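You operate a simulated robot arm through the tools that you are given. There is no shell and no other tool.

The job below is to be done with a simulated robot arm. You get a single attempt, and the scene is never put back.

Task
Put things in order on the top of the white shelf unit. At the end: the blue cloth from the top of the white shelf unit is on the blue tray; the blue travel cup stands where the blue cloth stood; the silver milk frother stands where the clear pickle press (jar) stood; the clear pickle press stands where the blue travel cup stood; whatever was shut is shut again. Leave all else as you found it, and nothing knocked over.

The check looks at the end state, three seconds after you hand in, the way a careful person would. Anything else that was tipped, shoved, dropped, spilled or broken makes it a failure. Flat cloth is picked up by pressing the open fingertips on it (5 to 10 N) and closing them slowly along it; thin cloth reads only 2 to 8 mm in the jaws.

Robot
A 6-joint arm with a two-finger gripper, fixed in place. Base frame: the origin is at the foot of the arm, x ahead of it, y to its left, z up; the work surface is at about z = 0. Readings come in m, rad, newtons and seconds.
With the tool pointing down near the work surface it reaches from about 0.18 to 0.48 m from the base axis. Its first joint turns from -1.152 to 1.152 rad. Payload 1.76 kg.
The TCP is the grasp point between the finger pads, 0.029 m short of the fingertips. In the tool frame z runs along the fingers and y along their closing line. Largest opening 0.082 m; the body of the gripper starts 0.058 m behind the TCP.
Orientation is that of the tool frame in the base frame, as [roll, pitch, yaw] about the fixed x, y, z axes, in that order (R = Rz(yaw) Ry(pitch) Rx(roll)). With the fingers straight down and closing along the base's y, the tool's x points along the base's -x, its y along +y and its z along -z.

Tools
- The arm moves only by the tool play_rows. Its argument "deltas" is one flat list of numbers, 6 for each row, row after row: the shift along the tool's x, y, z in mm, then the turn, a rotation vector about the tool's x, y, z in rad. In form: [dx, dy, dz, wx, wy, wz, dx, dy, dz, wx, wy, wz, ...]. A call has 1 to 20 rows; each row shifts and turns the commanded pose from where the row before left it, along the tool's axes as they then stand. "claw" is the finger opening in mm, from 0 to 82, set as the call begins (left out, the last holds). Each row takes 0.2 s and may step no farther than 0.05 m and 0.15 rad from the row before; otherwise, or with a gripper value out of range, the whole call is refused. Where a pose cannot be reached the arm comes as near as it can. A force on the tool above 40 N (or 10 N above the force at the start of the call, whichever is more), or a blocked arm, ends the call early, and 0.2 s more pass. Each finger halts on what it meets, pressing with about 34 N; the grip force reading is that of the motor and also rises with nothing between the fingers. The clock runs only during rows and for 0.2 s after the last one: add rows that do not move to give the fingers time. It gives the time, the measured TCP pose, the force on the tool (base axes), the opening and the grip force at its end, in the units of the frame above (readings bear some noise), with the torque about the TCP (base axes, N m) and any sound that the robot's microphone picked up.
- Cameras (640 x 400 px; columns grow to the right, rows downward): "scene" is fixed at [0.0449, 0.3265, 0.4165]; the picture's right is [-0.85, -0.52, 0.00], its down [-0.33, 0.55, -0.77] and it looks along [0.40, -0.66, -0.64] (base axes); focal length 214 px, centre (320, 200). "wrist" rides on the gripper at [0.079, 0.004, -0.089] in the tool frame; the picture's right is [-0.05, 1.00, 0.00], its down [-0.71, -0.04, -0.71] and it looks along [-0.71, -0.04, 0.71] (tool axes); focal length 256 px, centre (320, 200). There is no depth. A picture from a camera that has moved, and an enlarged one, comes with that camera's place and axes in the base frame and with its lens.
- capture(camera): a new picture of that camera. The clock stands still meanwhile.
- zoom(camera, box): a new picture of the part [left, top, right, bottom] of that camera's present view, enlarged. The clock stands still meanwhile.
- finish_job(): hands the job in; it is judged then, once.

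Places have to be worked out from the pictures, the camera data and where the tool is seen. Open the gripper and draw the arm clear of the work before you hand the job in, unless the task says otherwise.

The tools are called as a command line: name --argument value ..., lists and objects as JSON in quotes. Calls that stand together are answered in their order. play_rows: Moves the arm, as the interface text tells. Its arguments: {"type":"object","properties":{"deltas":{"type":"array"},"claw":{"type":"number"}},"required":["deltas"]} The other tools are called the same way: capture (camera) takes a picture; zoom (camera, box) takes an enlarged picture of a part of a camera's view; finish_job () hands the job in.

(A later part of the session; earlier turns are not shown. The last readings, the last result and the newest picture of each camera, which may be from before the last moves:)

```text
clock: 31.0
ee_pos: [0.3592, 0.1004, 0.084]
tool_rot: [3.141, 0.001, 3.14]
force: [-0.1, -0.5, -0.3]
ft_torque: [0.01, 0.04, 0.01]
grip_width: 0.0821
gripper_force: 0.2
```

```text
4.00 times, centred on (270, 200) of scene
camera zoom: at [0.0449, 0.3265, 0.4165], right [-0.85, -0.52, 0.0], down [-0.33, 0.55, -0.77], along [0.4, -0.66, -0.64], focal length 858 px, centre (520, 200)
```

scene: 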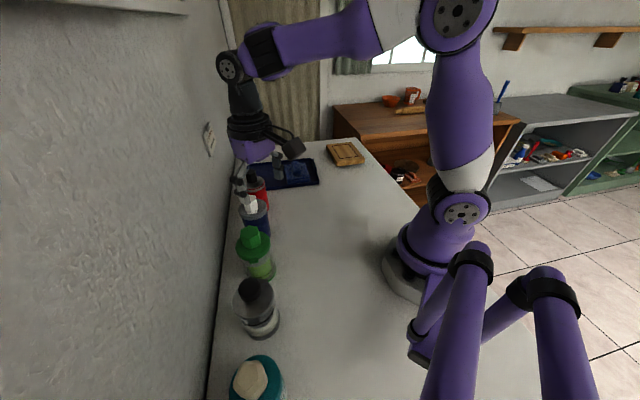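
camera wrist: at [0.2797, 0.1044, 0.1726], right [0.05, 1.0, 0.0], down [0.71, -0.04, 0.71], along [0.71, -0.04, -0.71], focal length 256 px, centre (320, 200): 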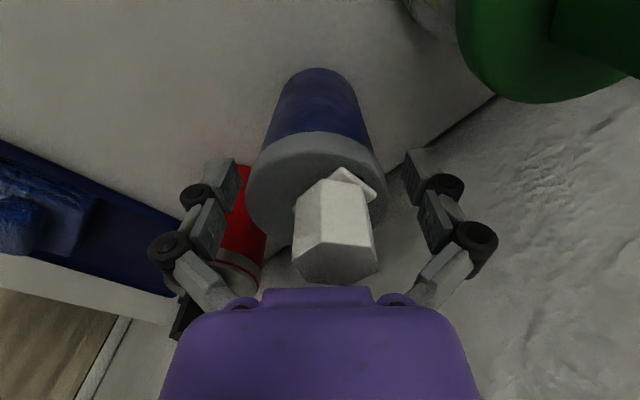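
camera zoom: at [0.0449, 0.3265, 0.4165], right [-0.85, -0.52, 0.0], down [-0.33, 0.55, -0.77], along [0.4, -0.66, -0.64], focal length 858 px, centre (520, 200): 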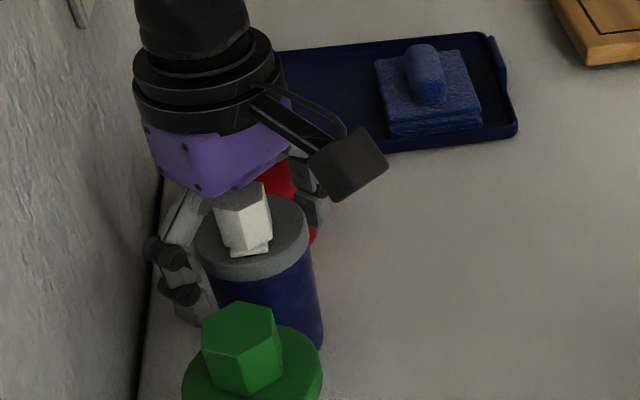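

Alignment looks good. I lower 4 mm more and close in stages onto the cup body.

play_rows --deltas '[0, 0, 4, 0, 0, 0, 0, 0, 0, 0, 0, 0]' --claw 66

play_rows --deltas '[0, 0, 0, 0, 0, 0, 0, 0, 0, 0, 0, 0]' --claw 60

play_rows --deltas '[0, 0, 0, 0, 0, 0, 0, 0, 0, 0, 0, 0]' --claw 56

capture --camera "wrist"

```text
clock: 31.6
ee_pos: [0.3582, 0.1012, 0.08]
tool_rot: [-3.141, 0.001, -3.14]
force: [0.6, 0.4, 0.0]
ft_torque: [-0.03, 0.01, -0.02]
grip_width: 0.066
gripper_force: 0.2
```

```text
clock: 32.2
ee_pos: [0.3581, 0.1002, 0.0787]
tool_rot: [-3.14, 0.0, -3.141]
force: [-0.6, 0.0, -0.1]
ft_torque: [0.02, 0.0, -0.01]
grip_width: 0.0606
gripper_force: 0.1
```

```text
clock: 32.8
ee_pos: [0.3589, 0.1011, 0.08]
tool_rot: [-3.141, 0.002, -3.141]
force: [-3.1, -1.4, 7.4]
ft_torque: [0.07, 0.17, 0.09]
grip_width: 0.0594
gripper_force: 34.0
```

```text
taken
camera wrist: at [0.2797, 0.1044, 0.1687], right [0.05, 1.0, 0.0], down [0.71, -0.04, 0.71], along [0.71, -0.04, -0.71], focal length 256 px, centre (320, 200)
```

wrist: 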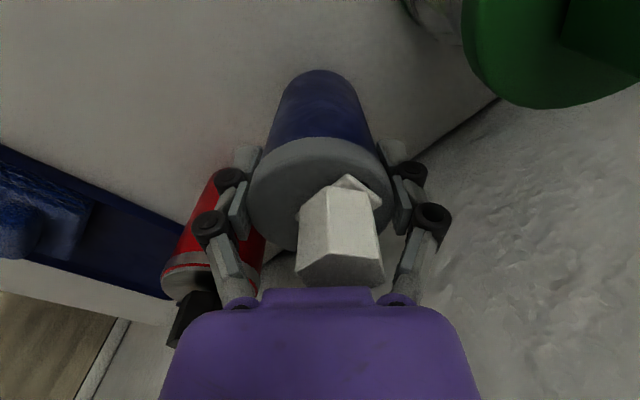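

The fingers stopped at 59.4 mm, which is closer to the lid's diameter than the body's. I look closely at where the pads touch.

zoom --camera "wrist" --box '[220, 60, 420, 220]'

zoom --camera "scene" --box '[230, 170, 300, 250]'

```text
2.50 times, centred on (320, 140) of wrist
camera zoom: at [0.2797, 0.1044, 0.1687], right [0.05, 1.0, 0.0], down [0.71, -0.04, 0.71], along [0.71, -0.04, -0.71], focal length 640 px, centre (320, 350)
```

zoom: 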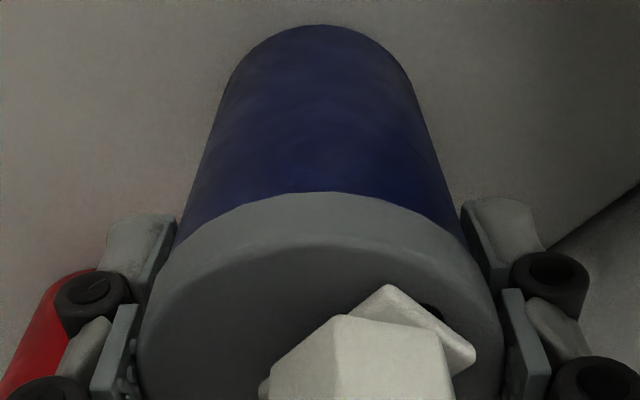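

```text
5.00 times, centred on (265, 210) of scene
camera zoom: at [0.0448, 0.3265, 0.4165], right [-0.85, -0.52, 0.0], down [-0.33, 0.55, -0.77], along [0.4, -0.66, -0.64], focal length 1072 px, centre (595, 150)
```

zoom: 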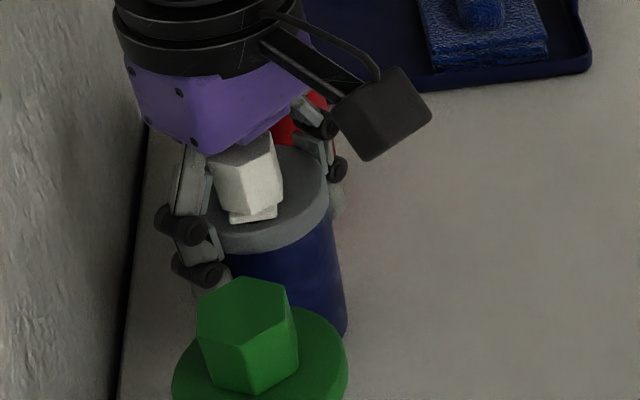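

The fingers seem to be clamping the lid band at about 59 mm. I do a tiny 4 mm test lift to see whether the whole cup comes along as one piece.

play_rows --deltas '[0, 0, -1, 0, 0, 0, 0, 0, -1.5, 0, 0, 0, 0, 0, -1.5, 0, 0, 0, 0, 0, 0, 0, 0, 0]' --claw 50

zoom --camera "wrist" --box '[220, 60, 420, 220]'

zoom --camera "scene" --box '[230, 170, 300, 250]'

```text
clock: 33.8
ee_pos: [0.3595, 0.1009, 0.0829]
tool_rot: [3.141, 0.0, 3.141]
force: [0.9, 0.4, -1.2]
ft_torque: [-0.04, -0.03, -0.01]
grip_width: 0.0591
gripper_force: 34.3
```

```text
2.50 times, centred on (320, 140) of wrist
camera zoom: at [0.2796, 0.1045, 0.1721], right [0.05, 1.0, 0.0], down [0.71, -0.04, 0.71], along [0.71, -0.04, -0.71], focal length 640 px, centre (320, 350)
```

zoom: 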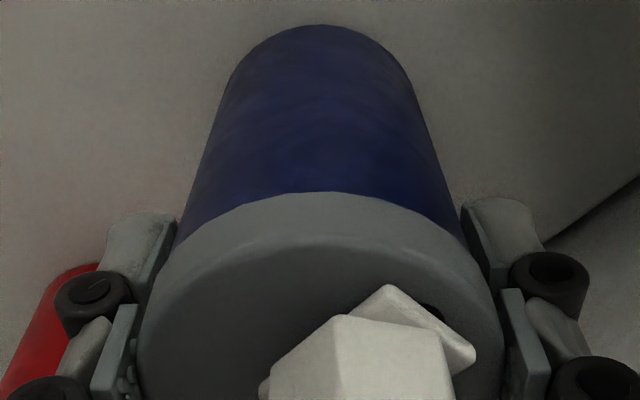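

```text
5.00 times, centred on (265, 210) of scene
camera zoom: at [0.0449, 0.3265, 0.4165], right [-0.85, -0.52, 0.0], down [-0.33, 0.55, -0.77], along [0.4, -0.66, -0.64], focal length 1072 px, centre (595, 150)
```

zoom: 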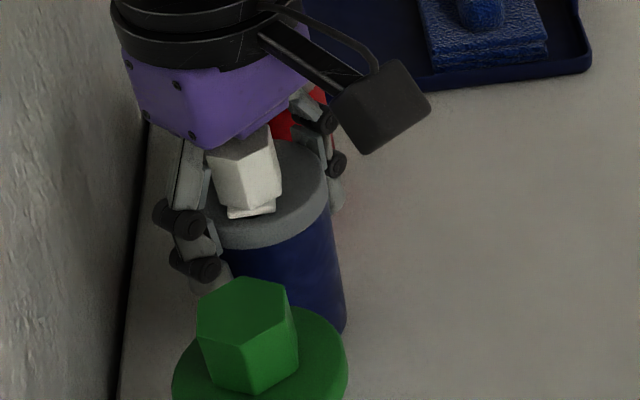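

The whole cup rises as one rigid piece. I lift 50 mm and carry it over the open table to the cloth's old spot at about (0.233, -0.204).

play_rows --deltas '[0, 0, -10, 0, 0, 0, 0, 0, -20, 0, 0, 0, 0, 0, -20, 0, 0, 0, 5, -12, 0, 0, 0, 0, 10, -24, 0, 0, 0, 0, 12.3, -29.8, 0, 0, 0, 0, 12.3, -29.8, 0, 0, 0, 0, 12.3, -29.8, 0, 0, 0, 0, 12.3, -29.8, 0, 0, 0, 0, 12.3, -29.8, 0, 0, 0, 0, 12.3, -29.8, 0, 0, 0, 0, 12.3, -29.8, 0, 0, 0, 0, 12.3, -29.8, 0, 0, 0, 0, 8, -19.5, 0, 0, 0, 0, 4.1, -10.1, 0, 0, 0, 0, 0, 0, 0, 0, 0, 0]' --claw 50

capture --camera "scene"

capture --camera "wrist"

```text
clock: 37.2
ee_pos: [0.2334, -0.2027, 0.1339]
tool_rot: [3.141, 0.001, 3.141]
force: [-0.2, -0.1, -1.3]
ft_torque: [0.0, 0.01, 0.02]
grip_width: 0.0594
gripper_force: 34.2
```

```text
taken
```

scene: 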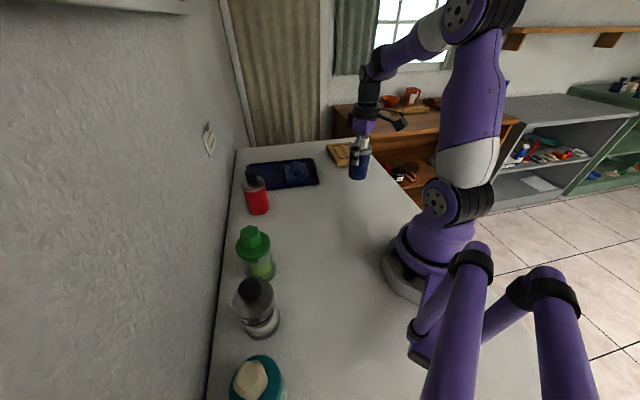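

```text
taken
camera wrist: at [0.1536, -0.1986, 0.2225], right [0.05, 1.0, 0.0], down [0.71, -0.04, 0.71], along [0.71, -0.04, -0.71], focal length 256 px, centre (320, 200)
```

wrist: 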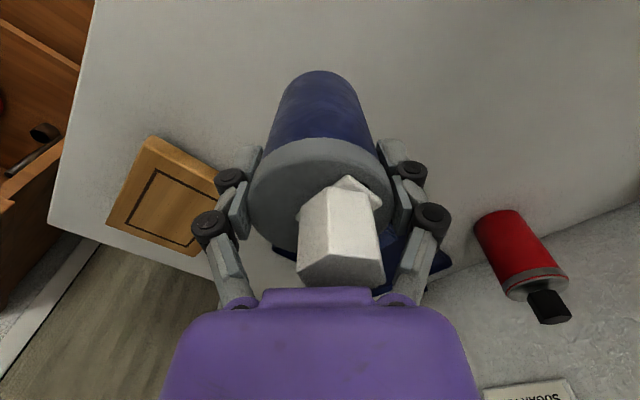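

The cup is above its goal at (0.233, -0.203). I lower most of the way first.

play_rows --deltas '[0, 0, 15, 0, 0, 0, 0, 0, 15, 0, 0, 0, 0, 0, 10, 0, 0, 0, 0, 0, 6, 0, 0, 0, 0, 0, 4, 0, 0, 0, 0, 0, 0, 0, 0, 0]' --claw 50

play_rows --deltas '[0, 0, 1, 0, 0, 0, 0, 0, 1, 0, 0, 0, 0, 0, 0, 0, 0, 0]' --claw 50

```text
clock: 38.6
ee_pos: [0.2337, -0.204, 0.0841]
tool_rot: [-3.141, -0.001, 3.141]
force: [1.0, -0.4, -1.2]
ft_torque: [-0.03, -0.01, -0.01]
grip_width: 0.0589
gripper_force: 33.6
```

```text
clock: 39.4
ee_pos: [0.2335, -0.2046, 0.0803]
tool_rot: [3.141, 0.001, 3.141]
force: [0.6, 0.1, -0.5]
ft_torque: [0.03, -0.03, 0.01]
grip_width: 0.059
gripper_force: 34.8
```

play_rows --deltas '[0, 0, 1, 0, 0, 0, 0, 0, 0.7, 0, 0, 0, 0, 0, 0, 0, 0, 0]' --claw 50

zoom --camera "scene" --box '[310, 120, 400, 210]'

```text
clock: 40.2
ee_pos: [0.2341, -0.205, 0.079]
tool_rot: [-3.141, 0.002, 3.141]
force: [-3.4, -2.2, 19.6]
ft_torque: [0.01, 0.13, 0.09]
grip_width: 0.0591
gripper_force: 33.7
```

```text
4.44 times, centred on (355, 165) of scene
camera zoom: at [0.0448, 0.3265, 0.4165], right [-0.85, -0.52, 0.0], down [-0.33, 0.55, -0.77], along [0.4, -0.66, -0.64], focal length 953 px, centre (164, 356)
```

zoom: 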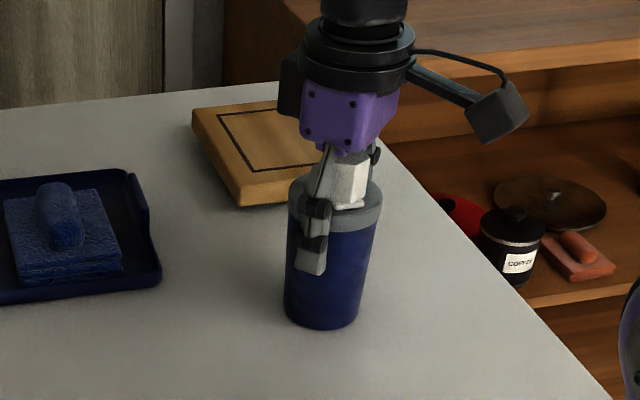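

The cup is on the table, with about 20 N of contact. I ease up 1 mm, then open the fingers gradually.

play_rows --deltas '[0, 0, -0.9, 0, 0, 0, 0, 0, 0, 0, 0, 0]' --claw 50

play_rows --deltas '[0, 0, 0, 0, 0, 0, 0, 0, 0, 0, 0, 0]' --claw 64

play_rows --deltas '[0, 0, 0, 0, 0, 0, 0, 0, 0, 0, 0, 0]' --claw 82

capture --camera "wrist"

```text
clock: 40.8
ee_pos: [0.2344, -0.2031, 0.0797]
tool_rot: [3.141, 0.002, -3.14]
force: [2.2, -3.5, 9.1]
ft_torque: [-0.24, -0.25, -0.11]
grip_width: 0.0591
gripper_force: 34.2
```

```text
clock: 41.4
ee_pos: [0.2335, -0.2031, 0.0786]
tool_rot: [-3.141, -0.001, 3.141]
force: [1.3, 0.0, 0.7]
ft_torque: [0.02, 0.0, 0.02]
grip_width: 0.0639
gripper_force: 0.1
```

```text
clock: 42.0
ee_pos: [0.2325, -0.2038, 0.0794]
tool_rot: [-3.14, 0.001, -3.14]
force: [-0.9, 0.5, 0.6]
ft_torque: [0.0, 0.02, 0.02]
grip_width: 0.082
gripper_force: 0.0
```

```text
taken
camera wrist: at [0.1545, -0.1996, 0.1683], right [0.05, 1.0, 0.0], down [0.71, -0.04, 0.71], along [0.71, -0.04, -0.71], focal length 256 px, centre (320, 200)
```

wrist: 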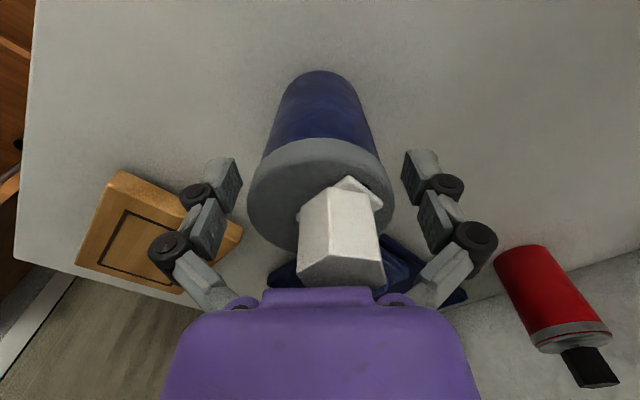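

The cup stands free at about (0.233, -0.204). I rise straight up and travel back to view the green-lidded pickle press.

play_rows --deltas '[0, 0, -20, 0, 0, 0, 0, 0, -30, 0, 0, 0, 0, 0, -30, 0, 0, 0, 0, 0, -30, 0, 0, 0, -1.75, 36.9, 0, 0, 0, 0, -1.75, 36.9, 0, 0, 0, 0, -1.75, 36.9, 0, 0, 0, 0, -1.75, 36.9, 0, 0, 0, 0, -1.75, 36.9, 0, 0, 0, 0, -1.75, 36.9, 0, 0, 0, 0, -1.75, 36.9, 0, 0, 0, 0, -1.75, 36.9, 0, 0, 0, 0, -1.75, 36.9, 0, 0, 0, 0, -1.75, 36.9, 0, 0, 0, 0, 0, 0, 0, 0, 0, 0]' --claw 82

capture --camera "wrist"

capture --camera "scene"

```text
clock: 45.2
ee_pos: [0.2484, 0.1661, 0.1905]
tool_rot: [3.14, 0.001, -3.141]
force: [0.9, 0.1, 0.1]
ft_torque: [-0.02, 0.03, 0.01]
grip_width: 0.0822
gripper_force: 0.0
```

```text
taken
camera wrist: at [0.1691, 0.1694, 0.2794], right [0.05, 1.0, 0.0], down [0.71, -0.04, 0.71], along [0.71, -0.04, -0.71], focal length 256 px, centre (320, 200)
```

wrist: 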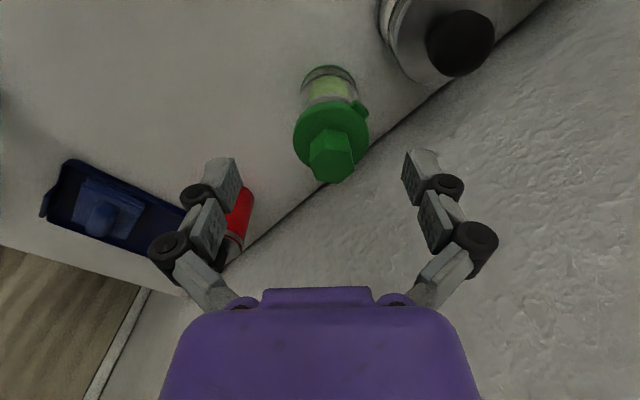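

```text
taken
```

scene: 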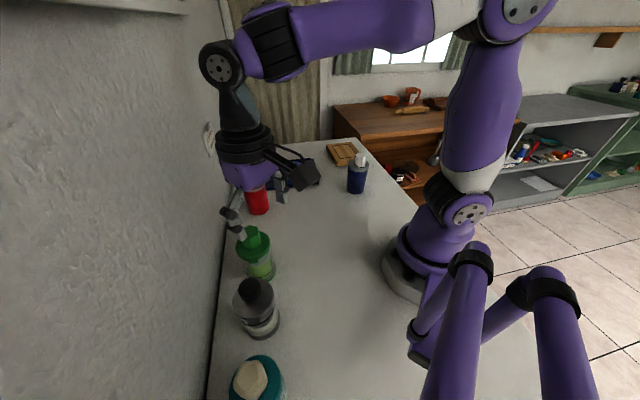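

zoom --camera "wrist" --box '[260, 50, 400, 195]'

zoom --camera "scene" --box '[210, 205, 300, 345]'

zoom --camera "scene" --box '[310, 130, 400, 210]'

```text
2.76 times, centred on (330, 122) of wrist
camera zoom: at [0.1691, 0.1694, 0.2794], right [0.05, 1.0, 0.0], down [0.71, -0.04, 0.71], along [0.71, -0.04, -0.71], focal length 706 px, centre (292, 414)
```

zoom: 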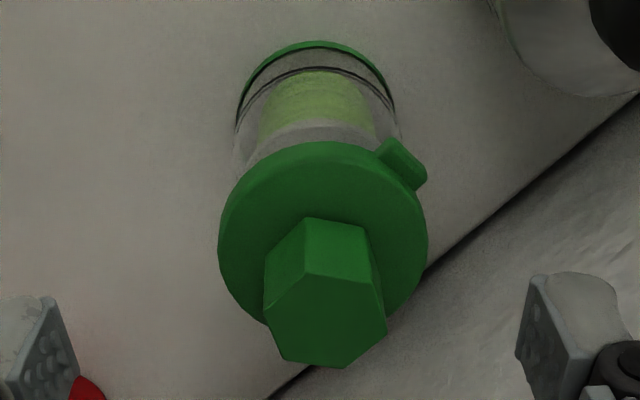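

```text
2.86 times, centred on (255, 275) of scene
camera zoom: at [0.0449, 0.3265, 0.4165], right [-0.85, -0.52, 0.0], down [-0.33, 0.55, -0.77], along [0.4, -0.66, -0.64], focal length 613 px, centre (506, -14)
```

zoom: 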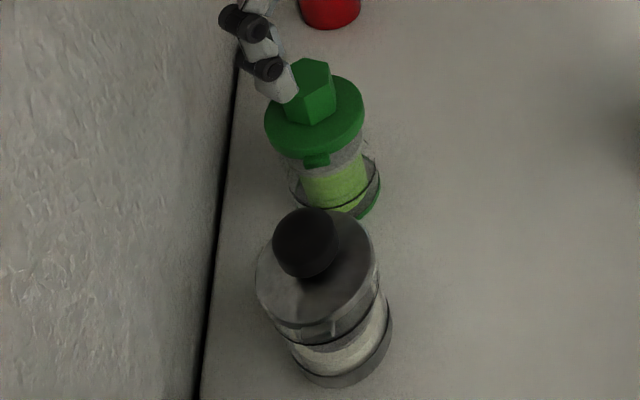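

```text
5.00 times, centred on (355, 170) of scene
camera zoom: at [0.0449, 0.3265, 0.4165], right [-0.85, -0.52, 0.0], down [-0.33, 0.55, -0.77], along [0.4, -0.66, -0.64], focal length 1072 px, centre (145, 350)
```

zoom: 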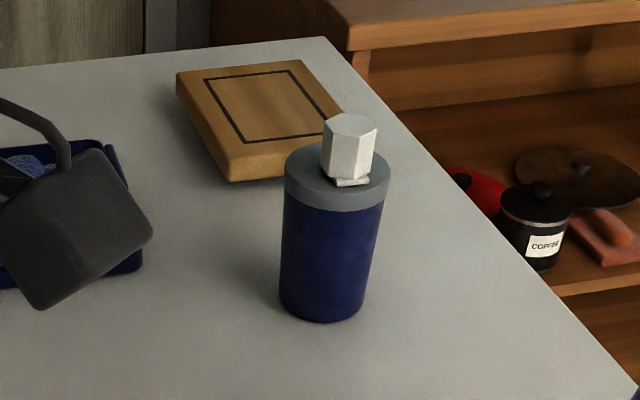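

The cup stands well on its new spot. I put the green jar's axis near (0.2845, 0.1725), lid top at about 0.094 and knob top at about 0.127, with its side tab pointing away from the closing line. I centre the tool above it.

play_rows --deltas '[-18, 3.2, 5, 0, 0, 0, -18.1, 3.2, 10, 0, 0, 0, 0, 0, 0, 0, 0, 0]' --claw 82

zoom --camera "wrist" --box '[220, 20, 420, 180]'

zoom --camera "scene" --box '[210, 195, 310, 295]'

```text
clock: 46.0
ee_pos: [0.2869, 0.1721, 0.1745]
tool_rot: [-3.14, 0.002, 3.141]
force: [0.2, -0.6, 0.5]
ft_torque: [0.01, 0.03, 0.02]
grip_width: 0.082
gripper_force: 0.1
```

```text
2.50 times, centred on (320, 100) of wrist
camera zoom: at [0.2069, 0.1759, 0.2629], right [0.05, 1.0, 0.0], down [0.71, -0.04, 0.71], along [0.71, -0.04, -0.71], focal length 640 px, centre (320, 450)
```

zoom: 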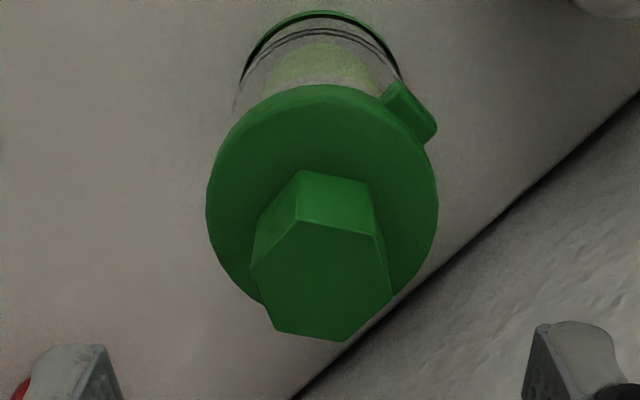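

```text
4.00 times, centred on (260, 245) of scene
camera zoom: at [0.0449, 0.3265, 0.4165], right [-0.85, -0.52, 0.0], down [-0.33, 0.55, -0.77], along [0.4, -0.66, -0.64], focal length 858 px, centre (560, 20)
```

zoom: 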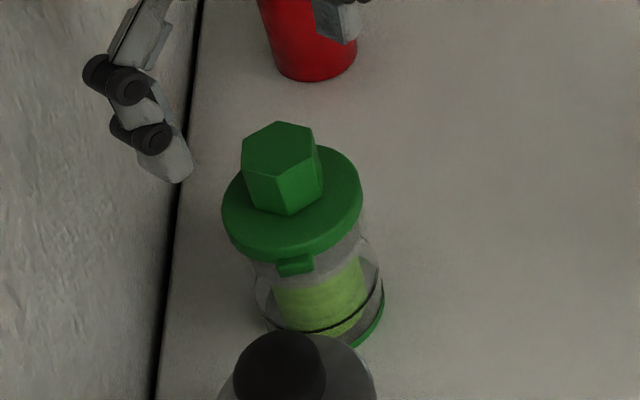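

The lid is centred laterally and the tool is about 2 mm too far in x, so I correct that and descend to about z = 0.084.

play_rows --deltas '[2, 0.5, 20, 0, 0, 0, 0, 0, 20, 0, 0, 0, 0, 0, 20, 0, 0, 0, 0, 0, 15, 0, 0, 0, 0, 0, 10, 0, 0, 0, 0, 0, 5, 0, 0, 0, 0, 0, 0, 0, 0, 0]' --claw 82

capture --camera "wrist"

zoom --camera "scene" --box '[210, 195, 310, 295]'

```text
clock: 47.6
ee_pos: [0.2846, 0.1726, 0.0839]
tool_rot: [-3.141, 0.001, 3.14]
force: [0.4, 0.0, -0.5]
ft_torque: [0.01, 0.01, -0.02]
grip_width: 0.0818
gripper_force: 0.1
```

```text
taken
camera wrist: at [0.2058, 0.1758, 0.174], right [0.05, 1.0, 0.0], down [0.71, -0.04, 0.71], along [0.71, -0.04, -0.71], focal length 256 px, centre (320, 200)
```

wrist: 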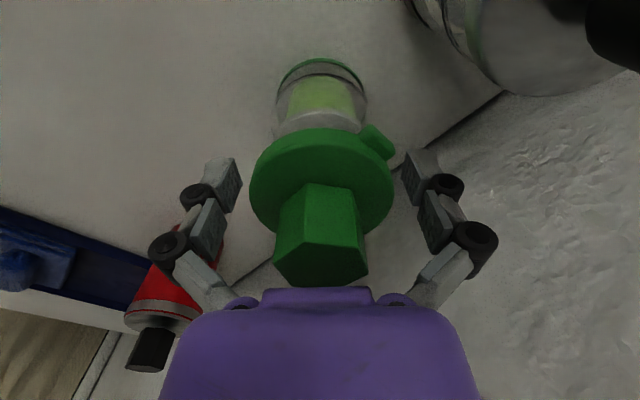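

```text
4.00 times, centred on (260, 245) of scene
camera zoom: at [0.0449, 0.3265, 0.4165], right [-0.85, -0.52, 0.0], down [-0.33, 0.55, -0.77], along [0.4, -0.66, -0.64], focal length 858 px, centre (560, 20)
```

zoom: 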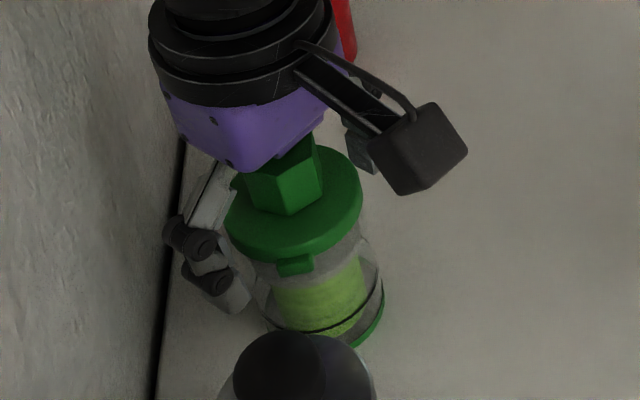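

The lid is centred between the fingers and the tab is clear of them. I lower 3 mm and close in stages.

play_rows --deltas '[0, 0, 3.5, 0, 0, 0, 0, 0, 0, 0, 0, 0]' --claw 68

play_rows --deltas '[0, 0, 0, 0, 0, 0, 0, 0, 0, 0, 0, 0]' --claw 63

play_rows --deltas '[0, 0, 0, 0, 0, 0, 0, 0, 0, 0, 0, 0]' --claw 57

zoom --camera "wrist" --box '[220, 40, 420, 200]'

```text
clock: 48.2
ee_pos: [0.2861, 0.1719, 0.0814]
tool_rot: [-3.14, 0.0, -3.139]
force: [-0.2, 0.0, 0.2]
ft_torque: [0.03, -0.03, -0.03]
grip_width: 0.0677
gripper_force: 0.1
```

```text
clock: 48.8
ee_pos: [0.2852, 0.1714, 0.0819]
tool_rot: [-3.14, 0.0, 3.14]
force: [0.5, 0.1, 0.1]
ft_torque: [0.03, 0.02, 0.05]
grip_width: 0.0635
gripper_force: 0.1
```

```text
clock: 49.4
ee_pos: [0.2861, 0.1719, 0.0828]
tool_rot: [3.141, 0.0, 3.141]
force: [-3.0, -0.3, 11.4]
ft_torque: [-0.08, 0.19, 0.05]
grip_width: 0.0608
gripper_force: 33.7
```

```text
2.50 times, centred on (320, 120) of wrist
camera zoom: at [0.206, 0.1755, 0.1714], right [0.05, 1.0, 0.0], down [0.71, -0.04, 0.71], along [0.71, -0.04, -0.71], focal length 640 px, centre (320, 400)
```

zoom: 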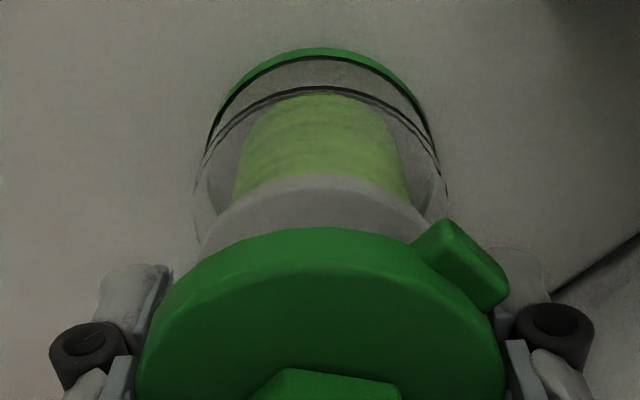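

Gripped at 60.8 mm on the lid band. I do a 4 mm test lift to see that jar and lid rise together.

play_rows --deltas '[0, 0, -1, 0, 0, 0, 0, 0, -1.5, 0, 0, 0, 0, 0, -1.5, 0, 0, 0, 0, 0, 0, 0, 0, 0]' --claw 50

zoom --camera "wrist" --box '[220, 40, 420, 200]'

zoom --camera "scene" --box '[210, 195, 310, 295]'

```text
clock: 50.4
ee_pos: [0.2863, 0.1722, 0.0862]
tool_rot: [3.142, 0.001, 3.141]
force: [-0.7, 0.7, -1.5]
ft_torque: [0.0, -0.01, -0.02]
grip_width: 0.0604
gripper_force: 33.6
```

```text
2.50 times, centred on (320, 120) of wrist
camera zoom: at [0.206, 0.1759, 0.175], right [0.05, 1.0, 0.0], down [0.71, -0.04, 0.71], along [0.71, -0.04, -0.71], focal length 640 px, centre (320, 400)
```

zoom: 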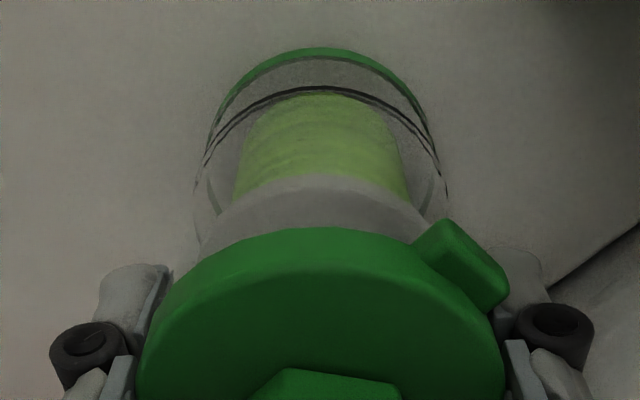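

```text
4.00 times, centred on (260, 245) of scene
camera zoom: at [0.0449, 0.3265, 0.4165], right [-0.85, -0.52, 0.0], down [-0.33, 0.55, -0.77], along [0.4, -0.66, -0.64], focal length 858 px, centre (560, 20)
```

zoom: 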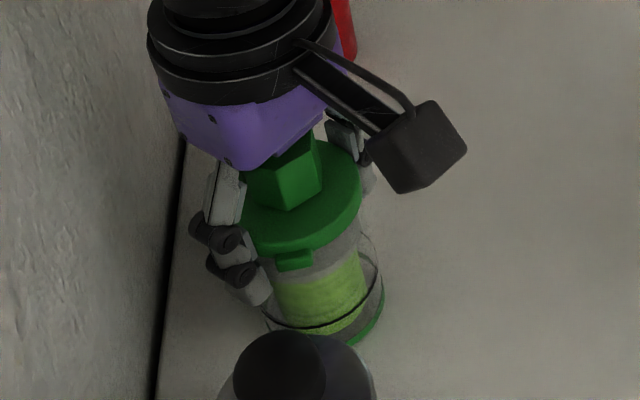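

Lid and jar rise together. I lift 40 mm and move to the blue cup's former spot at about (0.358, 0.0985).

play_rows --deltas '[0, 0, -10, 0, 0, 0, 0, 0, -15, 0, 0, 0, 0, 0, -15, 0, 0, 0, -6, -6, 0, 0, 0, 0, -13, -13, 0, 0, 0, 0, -16, -16, 0, 0, 0, 0, -16, -16, 0, 0, 0, 0, -13, -13, 0, 0, 0, 0, -9.2, -9, 0, 0, 0, 0, 0, 0, 0, 0, 0, 0]' --claw 50

capture --camera "scene"

capture --camera "wrist"

```text
clock: 52.6
ee_pos: [0.3576, 0.0997, 0.1252]
tool_rot: [3.141, 0.001, -3.141]
force: [0.6, 0.0, -1.3]
ft_torque: [0.03, -0.03, 0.02]
grip_width: 0.0605
gripper_force: 34.2
```

```text
taken
```

scene: 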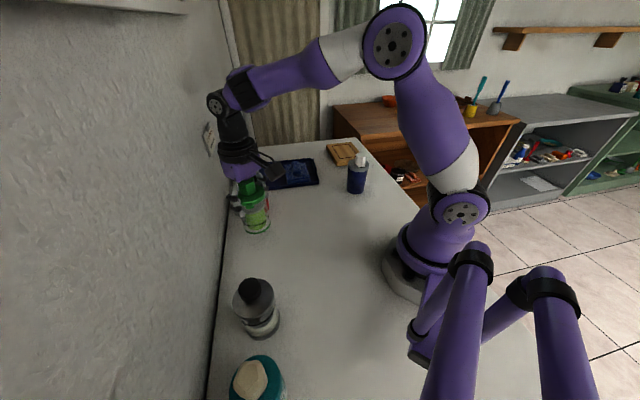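

```text
taken
camera wrist: at [0.2783, 0.103, 0.214], right [0.05, 1.0, 0.0], down [0.71, -0.04, 0.71], along [0.71, -0.04, -0.71], focal length 256 px, centre (320, 200)
```

wrist: 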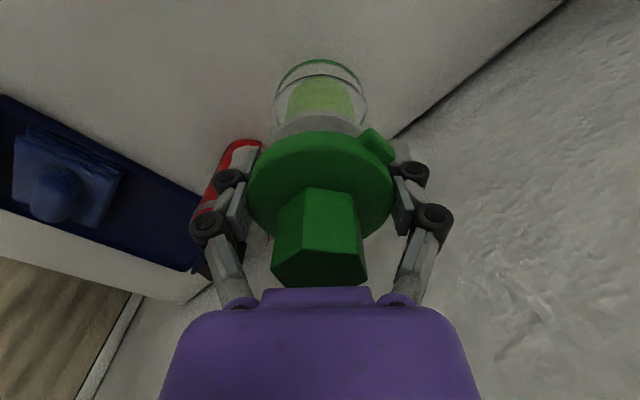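

The jar is above the cup's old spot. I lower it 40 mm and then make small steps to contact.

play_rows --deltas '[0, 0, 12, 0, 0, 0, 0, 0, 12, 0, 0, 0, 0, 0, 9, 0, 0, 0, 0, 0, 5, 0, 0, 0, 0, 0, 2, 0, 0, 0, 0, 0, 0, 0, 0, 0]' --claw 50

play_rows --deltas '[0, 0, 1, 0, 0, 0, 0, 0, 1, 0, 0, 0, 0, 0, 0, 0, 0, 0]' --claw 50

```text
clock: 54.0
ee_pos: [0.3569, 0.0998, 0.0861]
tool_rot: [-3.141, 0.001, 3.141]
force: [-0.8, 0.0, -1.6]
ft_torque: [-0.01, 0.0, -0.02]
grip_width: 0.0604
gripper_force: 34.0
```

```text
clock: 54.8
ee_pos: [0.3581, 0.0991, 0.0832]
tool_rot: [-3.141, -0.001, -3.141]
force: [0.8, -0.1, -0.7]
ft_torque: [0.0, -0.02, -0.04]
grip_width: 0.0604
gripper_force: 34.2
```

play_rows --deltas '[0, 0, 0.8, 0, 0, 0, 0, 0, 0, 0, 0, 0]' --claw 50

zoom --camera "scene" --box '[210, 150, 310, 250]'

```text
clock: 55.4
ee_pos: [0.3594, 0.1012, 0.082]
tool_rot: [3.14, 0.0, -3.141]
force: [0.4, -1.3, -0.7]
ft_torque: [-0.02, 0.03, 0.01]
grip_width: 0.0605
gripper_force: 34.0
```

```text
4.00 times, centred on (260, 200) of scene
camera zoom: at [0.0449, 0.3265, 0.4165], right [-0.85, -0.52, 0.0], down [-0.33, 0.55, -0.77], along [0.4, -0.66, -0.64], focal length 858 px, centre (560, 200)
```

zoom: 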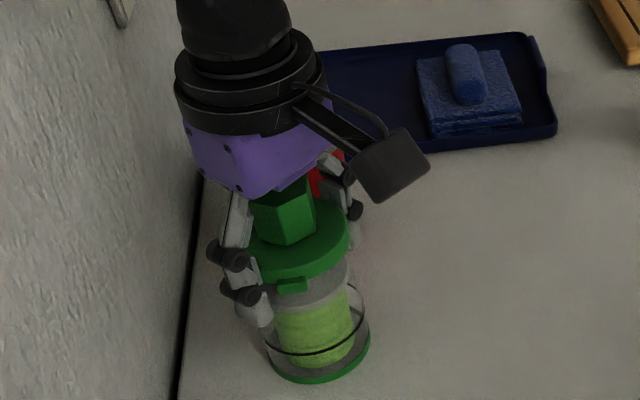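

No contact yet; about 1 mm remains. I continue gently.

play_rows --deltas '[0, 0, 0.6, 0, 0, 0, 0, 0, 0.6, 0, 0, 0, 0, 0, 0, 0, 0, 0]' --claw 50

```text
clock: 56.2
ee_pos: [0.3583, 0.0995, 0.0828]
tool_rot: [-3.14, 0.0, -3.14]
force: [-5.1, 3.6, 15.9]
ft_torque: [0.18, 0.4, -0.04]
grip_width: 0.0603
gripper_force: 33.9
```

Contact at about 16 N. I ease up half a millimetre and open gradually.

play_rows --deltas '[0, 0, -0.6, 0, 0, 0, 0, 0, 0, 0, 0, 0]' --claw 50

play_rows --deltas '[0, 0, 0, 0, 0, 0, 0, 0, 0, 0, 0, 0]' --claw 65

play_rows --deltas '[0, 0, 0, 0, 0, 0, 0, 0, 0, 0, 0, 0]' --claw 82

capture --camera "wrist"

zoom --camera "scene" --box '[210, 150, 310, 250]'

```text
clock: 56.8
ee_pos: [0.3586, 0.0995, 0.0837]
tool_rot: [-3.141, 0.0, 3.138]
force: [-1.0, 0.0, -1.2]
ft_torque: [0.0, -0.01, 0.04]
grip_width: 0.0606
gripper_force: 33.8
```

```text
clock: 57.4
ee_pos: [0.3602, 0.1006, 0.0823]
tool_rot: [-3.141, 0.0, -3.142]
force: [-1.3, 0.5, 0.1]
ft_torque: [0.04, 0.0, 0.0]
grip_width: 0.065
gripper_force: 0.0
```

```text
clock: 58.0
ee_pos: [0.3595, 0.0998, 0.0832]
tool_rot: [-3.141, 0.0, 3.141]
force: [-0.7, 0.3, 0.2]
ft_torque: [-0.01, 0.0, 0.03]
grip_width: 0.0819
gripper_force: 0.1
```

```text
taken
camera wrist: at [0.2796, 0.1035, 0.172], right [0.05, 1.0, 0.0], down [0.71, -0.04, 0.71], along [0.71, -0.04, -0.71], focal length 256 px, centre (320, 200)
```

wrist: 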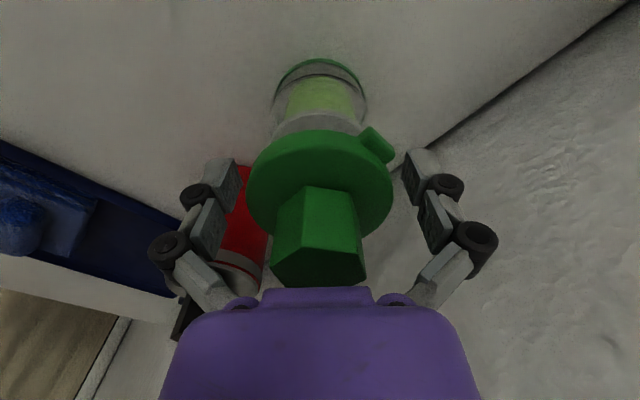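

```text
4.00 times, centred on (260, 200) of scene
camera zoom: at [0.0449, 0.3265, 0.4165], right [-0.85, -0.52, 0.0], down [-0.33, 0.55, -0.77], along [0.4, -0.66, -0.64], focal length 858 px, centre (560, 200)
```

zoom: 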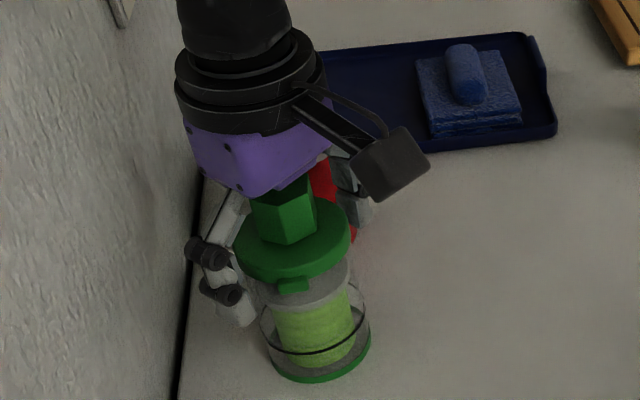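

The press stands upright on the cup's old spot. I rise and move to view the frother and the teal canister beside it.

play_rows --deltas '[0, 0, -20, 0, 0, 0, 0, 0, -30, 0, 0, 0, 0, 0, -30, 0, 0, 0, 0, 0, -20, 0, 0, 0, 27.1, 20, 0, 0, 0, 0, 27.1, 20, 0, 0, 0, 0, 27.1, 20, 0, 0, 0, 0, 27.1, 20, 0, 0, 0, 0, 27.1, 20, 0, 0, 0, 0, 27.1, 20, 0, 0, 0, 0, 27.1, 20, 0, 0, 0, 0, 0, 0, 0, 0, 0, 0]' --claw 82

capture --camera "wrist"

capture --camera "scene"

```text
clock: 60.6
ee_pos: [0.1712, 0.2372, 0.1816]
tool_rot: [-3.141, 0.0, 3.141]
force: [0.3, -0.6, -0.4]
ft_torque: [0.01, 0.01, 0.03]
grip_width: 0.0822
gripper_force: 0.1
```

```text
taken
camera wrist: at [0.0909, 0.2407, 0.2707], right [0.05, 1.0, 0.0], down [0.71, -0.04, 0.71], along [0.71, -0.04, -0.71], focal length 256 px, centre (320, 200)
```

wrist: 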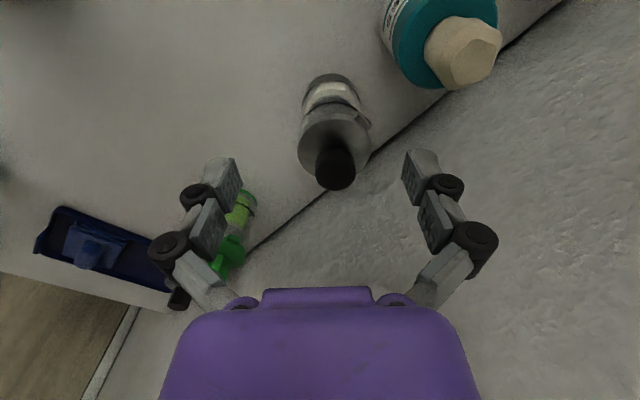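

```text
taken
```

scene: 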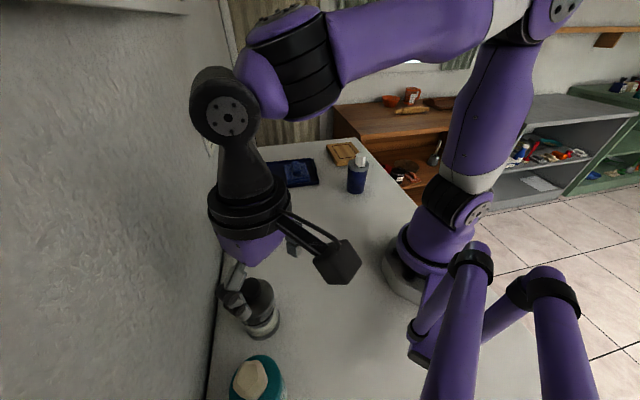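

zoom --camera "wrist" --box '[260, 60, 400, 200]'

zoom --camera "scene" --box '[210, 260, 310, 360]'

```text
2.86 times, centred on (330, 130) of wrist
camera zoom: at [0.0909, 0.2407, 0.2707], right [0.05, 1.0, 0.0], down [0.71, -0.04, 0.71], along [0.71, -0.04, -0.71], focal length 731 px, centre (291, 400)
```

zoom: 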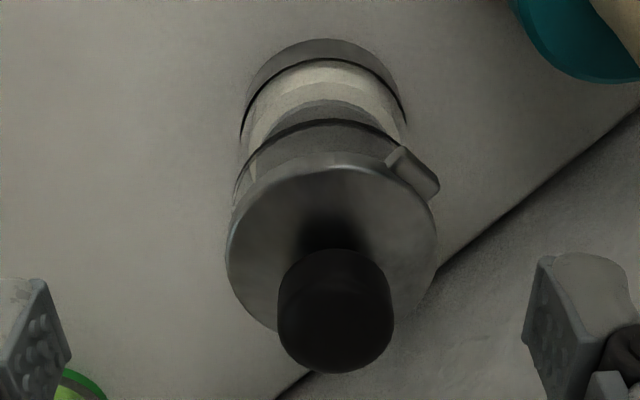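

```text
4.00 times, centred on (260, 310) of scene
camera zoom: at [0.0449, 0.3265, 0.4165], right [-0.85, -0.52, 0.0], down [-0.33, 0.55, -0.77], along [0.4, -0.66, -0.64], focal length 858 px, centre (560, -240)
```

zoom: 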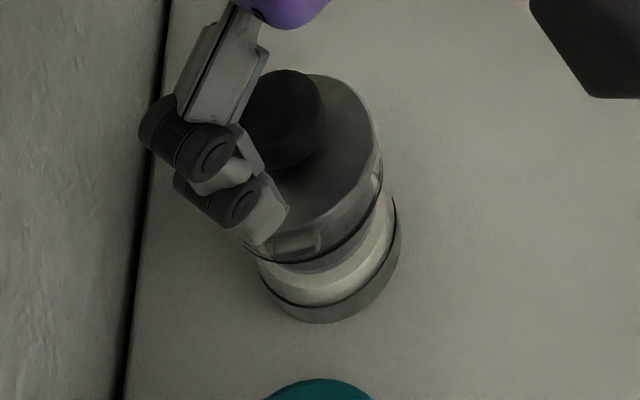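

I put the frother's axis near (0.2115, 0.246), lid top at about 0.089 and knob top at about 0.123, with its tab clear of the closing line. I centre above it and recheck.

play_rows --deltas '[-20, 4.5, 3, 0, 0, 0, -20.5, 4.5, 3, 0, 0, 0, 0, 0, 0, 0, 0, 0]' --claw 82

zoom --camera "wrist" --box '[220, 20, 420, 180]'

zoom --camera "scene" --box '[210, 240, 330, 400]'

```text
clock: 61.4
ee_pos: [0.2114, 0.2471, 0.1763]
tool_rot: [3.141, -0.001, 3.14]
force: [-0.3, 0.5, -0.2]
ft_torque: [-0.01, 0.0, 0.01]
grip_width: 0.082
gripper_force: 0.0
```

```text
2.50 times, centred on (320, 100) of wrist
camera zoom: at [0.1327, 0.2519, 0.2656], right [0.05, 1.0, 0.0], down [0.71, -0.04, 0.71], along [0.71, -0.04, -0.71], focal length 640 px, centre (320, 450)
```

zoom: 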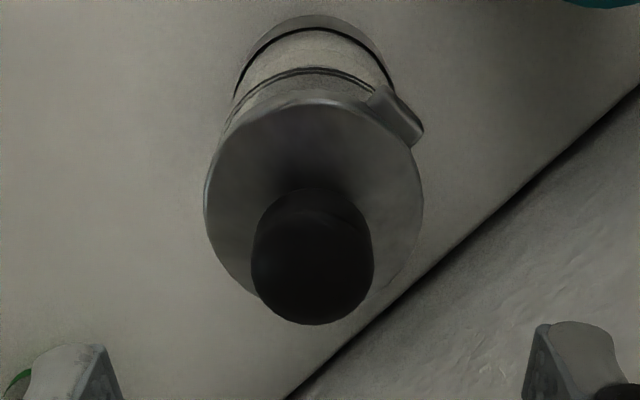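

```text
2.50 times, centred on (270, 320) of scene
camera zoom: at [0.0449, 0.3265, 0.4165], right [-0.85, -0.52, 0.0], down [-0.33, 0.55, -0.77], along [0.4, -0.66, -0.64], focal length 536 px, centre (445, -100)
```

zoom: 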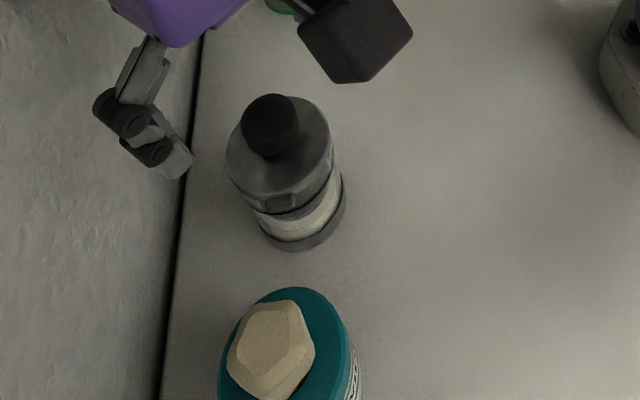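

The frother sits about 1.5 mm toward -y from the tool axis. I correct that and descend to z of about 0.084.

play_rows --deltas '[0, -1.5, 20, 0, 0, 0, 0, 0, 20, 0, 0, 0, 0, 0, 20, 0, 0, 0, 0, 0, 15, 0, 0, 0, 0, 0, 11, 0, 0, 0, 0, 0, 6, 0, 0, 0, 0, 0, 0, 0, 0, 0]' --claw 82

capture --camera "wrist"

zoom --camera "scene" --box '[210, 240, 330, 400]'

```text
clock: 63.0
ee_pos: [0.2085, 0.2478, 0.0851]
tool_rot: [3.141, 0.001, -3.141]
force: [0.5, 0.2, 0.2]
ft_torque: [0.01, 0.02, 0.01]
grip_width: 0.0823
gripper_force: 0.1
```

```text
taken
camera wrist: at [0.1298, 0.2519, 0.1738], right [0.05, 1.0, 0.0], down [0.71, -0.04, 0.71], along [0.71, -0.04, -0.71], focal length 256 px, centre (320, 200)
```

wrist: 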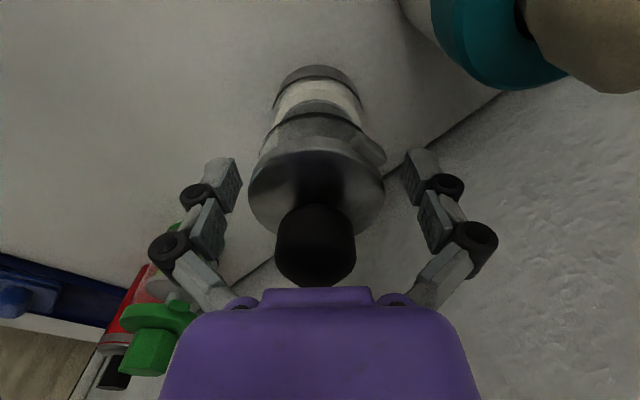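

```text
2.50 times, centred on (270, 320) of scene
camera zoom: at [0.0449, 0.3265, 0.4165], right [-0.85, -0.52, 0.0], down [-0.33, 0.55, -0.77], along [0.4, -0.66, -0.64], focal length 536 px, centre (445, -100)
```

zoom: 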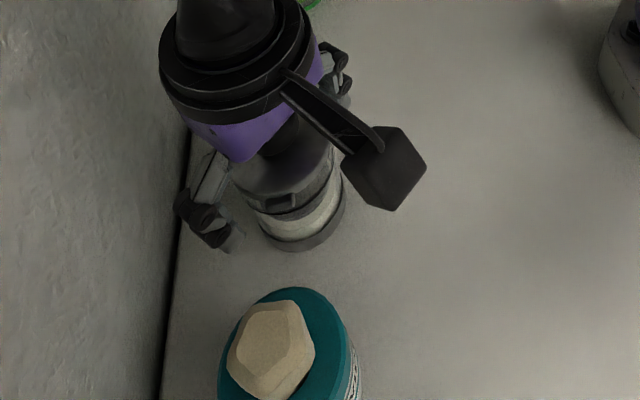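

The readings show the TCP at about (0.2087, 0.248), slightly off from the axis at (0.2115, 0.246). I nudge it, lower 3 mm and close in stages.

play_rows --deltas '[-2.5, -1.5, 0, 0, 0, 0, 0, 0, 3.5, 0, 0, 0, 0, 0, 0, 0, 0, 0]' --claw 82

capture --camera "wrist"

```text
clock: 63.8
ee_pos: [0.2123, 0.2453, 0.0817]
tool_rot: [-3.141, 0.001, -3.141]
force: [0.4, 0.6, 0.3]
ft_torque: [0.02, 0.02, -0.01]
grip_width: 0.0821
gripper_force: 0.1
```

```text
taken
camera wrist: at [0.132, 0.2498, 0.1708], right [0.05, 1.0, 0.0], down [0.71, -0.04, 0.71], along [0.71, -0.04, -0.71], focal length 256 px, centre (320, 200)
```

wrist: 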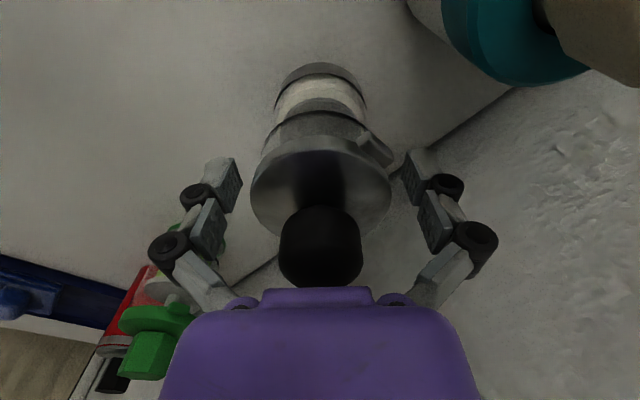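

The frother is now centred between the fingers. I close in stages.

play_rows --deltas '[0, 0, 0, 0, 0, 0, 0, 0, 0, 0, 0, 0]' --claw 67

play_rows --deltas '[0, 0, 0, 0, 0, 0, 0, 0, 0, 0, 0, 0]' --claw 62

play_rows --deltas '[0, 0, 0, 0, 0, 0, 0, 0, 0, 0, 0, 0]' --claw 55

zoom --camera "wrist" --box '[220, 40, 420, 200]'

```text
clock: 64.4
ee_pos: [0.2114, 0.246, 0.0818]
tool_rot: [3.141, 0.0, 3.142]
force: [-0.2, 0.6, 0.7]
ft_torque: [0.01, 0.01, 0.03]
grip_width: 0.0673
gripper_force: 0.2
```

```text
clock: 65.0
ee_pos: [0.2107, 0.2459, 0.0817]
tool_rot: [-3.141, 0.0, 3.142]
force: [0.4, 0.7, 0.9]
ft_torque: [0.01, 0.04, 0.02]
grip_width: 0.0617
gripper_force: 0.1
```

```text
clock: 65.6
ee_pos: [0.211, 0.2463, 0.0825]
tool_rot: [-3.141, 0.003, -3.141]
force: [-1.6, 0.0, 8.6]
ft_torque: [-0.07, 0.09, 0.05]
grip_width: 0.0586
gripper_force: 33.6
```

```text
2.50 times, centred on (320, 120) of wrist
camera zoom: at [0.132, 0.2499, 0.1711], right [0.05, 1.0, 0.0], down [0.71, -0.04, 0.71], along [0.71, -0.04, -0.71], focal length 640 px, centre (320, 400)
```

zoom: 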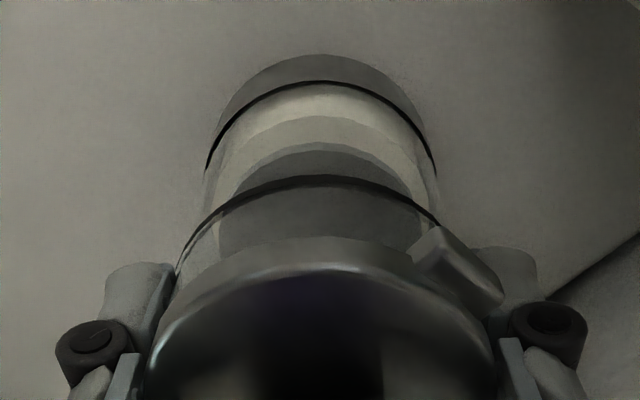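

Gripped at 58.6 mm. I do a 4 mm test lift to confirm the body comes with the lid.

play_rows --deltas '[0, 0, -1, 0, 0, 0, 0, 0, -1.5, 0, 0, 0, 0, 0, -1.5, 0, 0, 0, 0, 0, 0, 0, 0, 0]' --claw 48

zoom --camera "wrist" --box '[220, 40, 420, 200]'

zoom --camera "scene" --box '[210, 240, 330, 400]'

```text
clock: 66.6
ee_pos: [0.2112, 0.2457, 0.0856]
tool_rot: [-3.142, 0.0, -3.141]
force: [0.7, 0.2, -0.9]
ft_torque: [-0.03, 0.05, -0.01]
grip_width: 0.0585
gripper_force: 33.6
```

```text
2.50 times, centred on (320, 120) of wrist
camera zoom: at [0.1317, 0.2499, 0.1744], right [0.05, 1.0, 0.0], down [0.71, -0.04, 0.71], along [0.71, -0.04, -0.71], focal length 640 px, centre (320, 400)
```

zoom: 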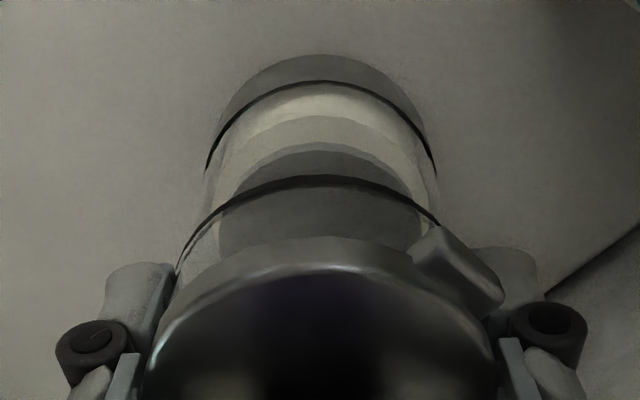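

```text
2.50 times, centred on (270, 320) of scene
camera zoom: at [0.0449, 0.3265, 0.4165], right [-0.85, -0.52, 0.0], down [-0.33, 0.55, -0.77], along [0.4, -0.66, -0.64], focal length 536 px, centre (445, -100)
```

zoom: 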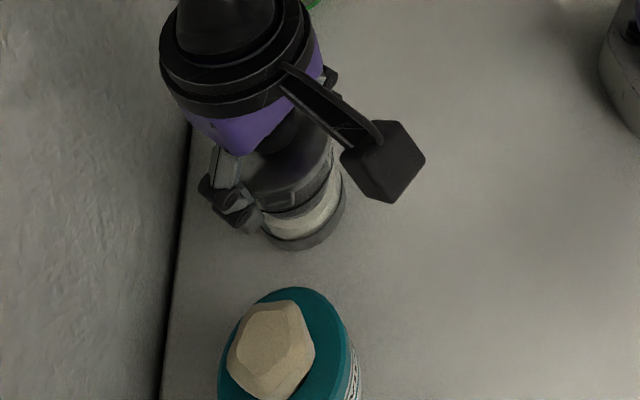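

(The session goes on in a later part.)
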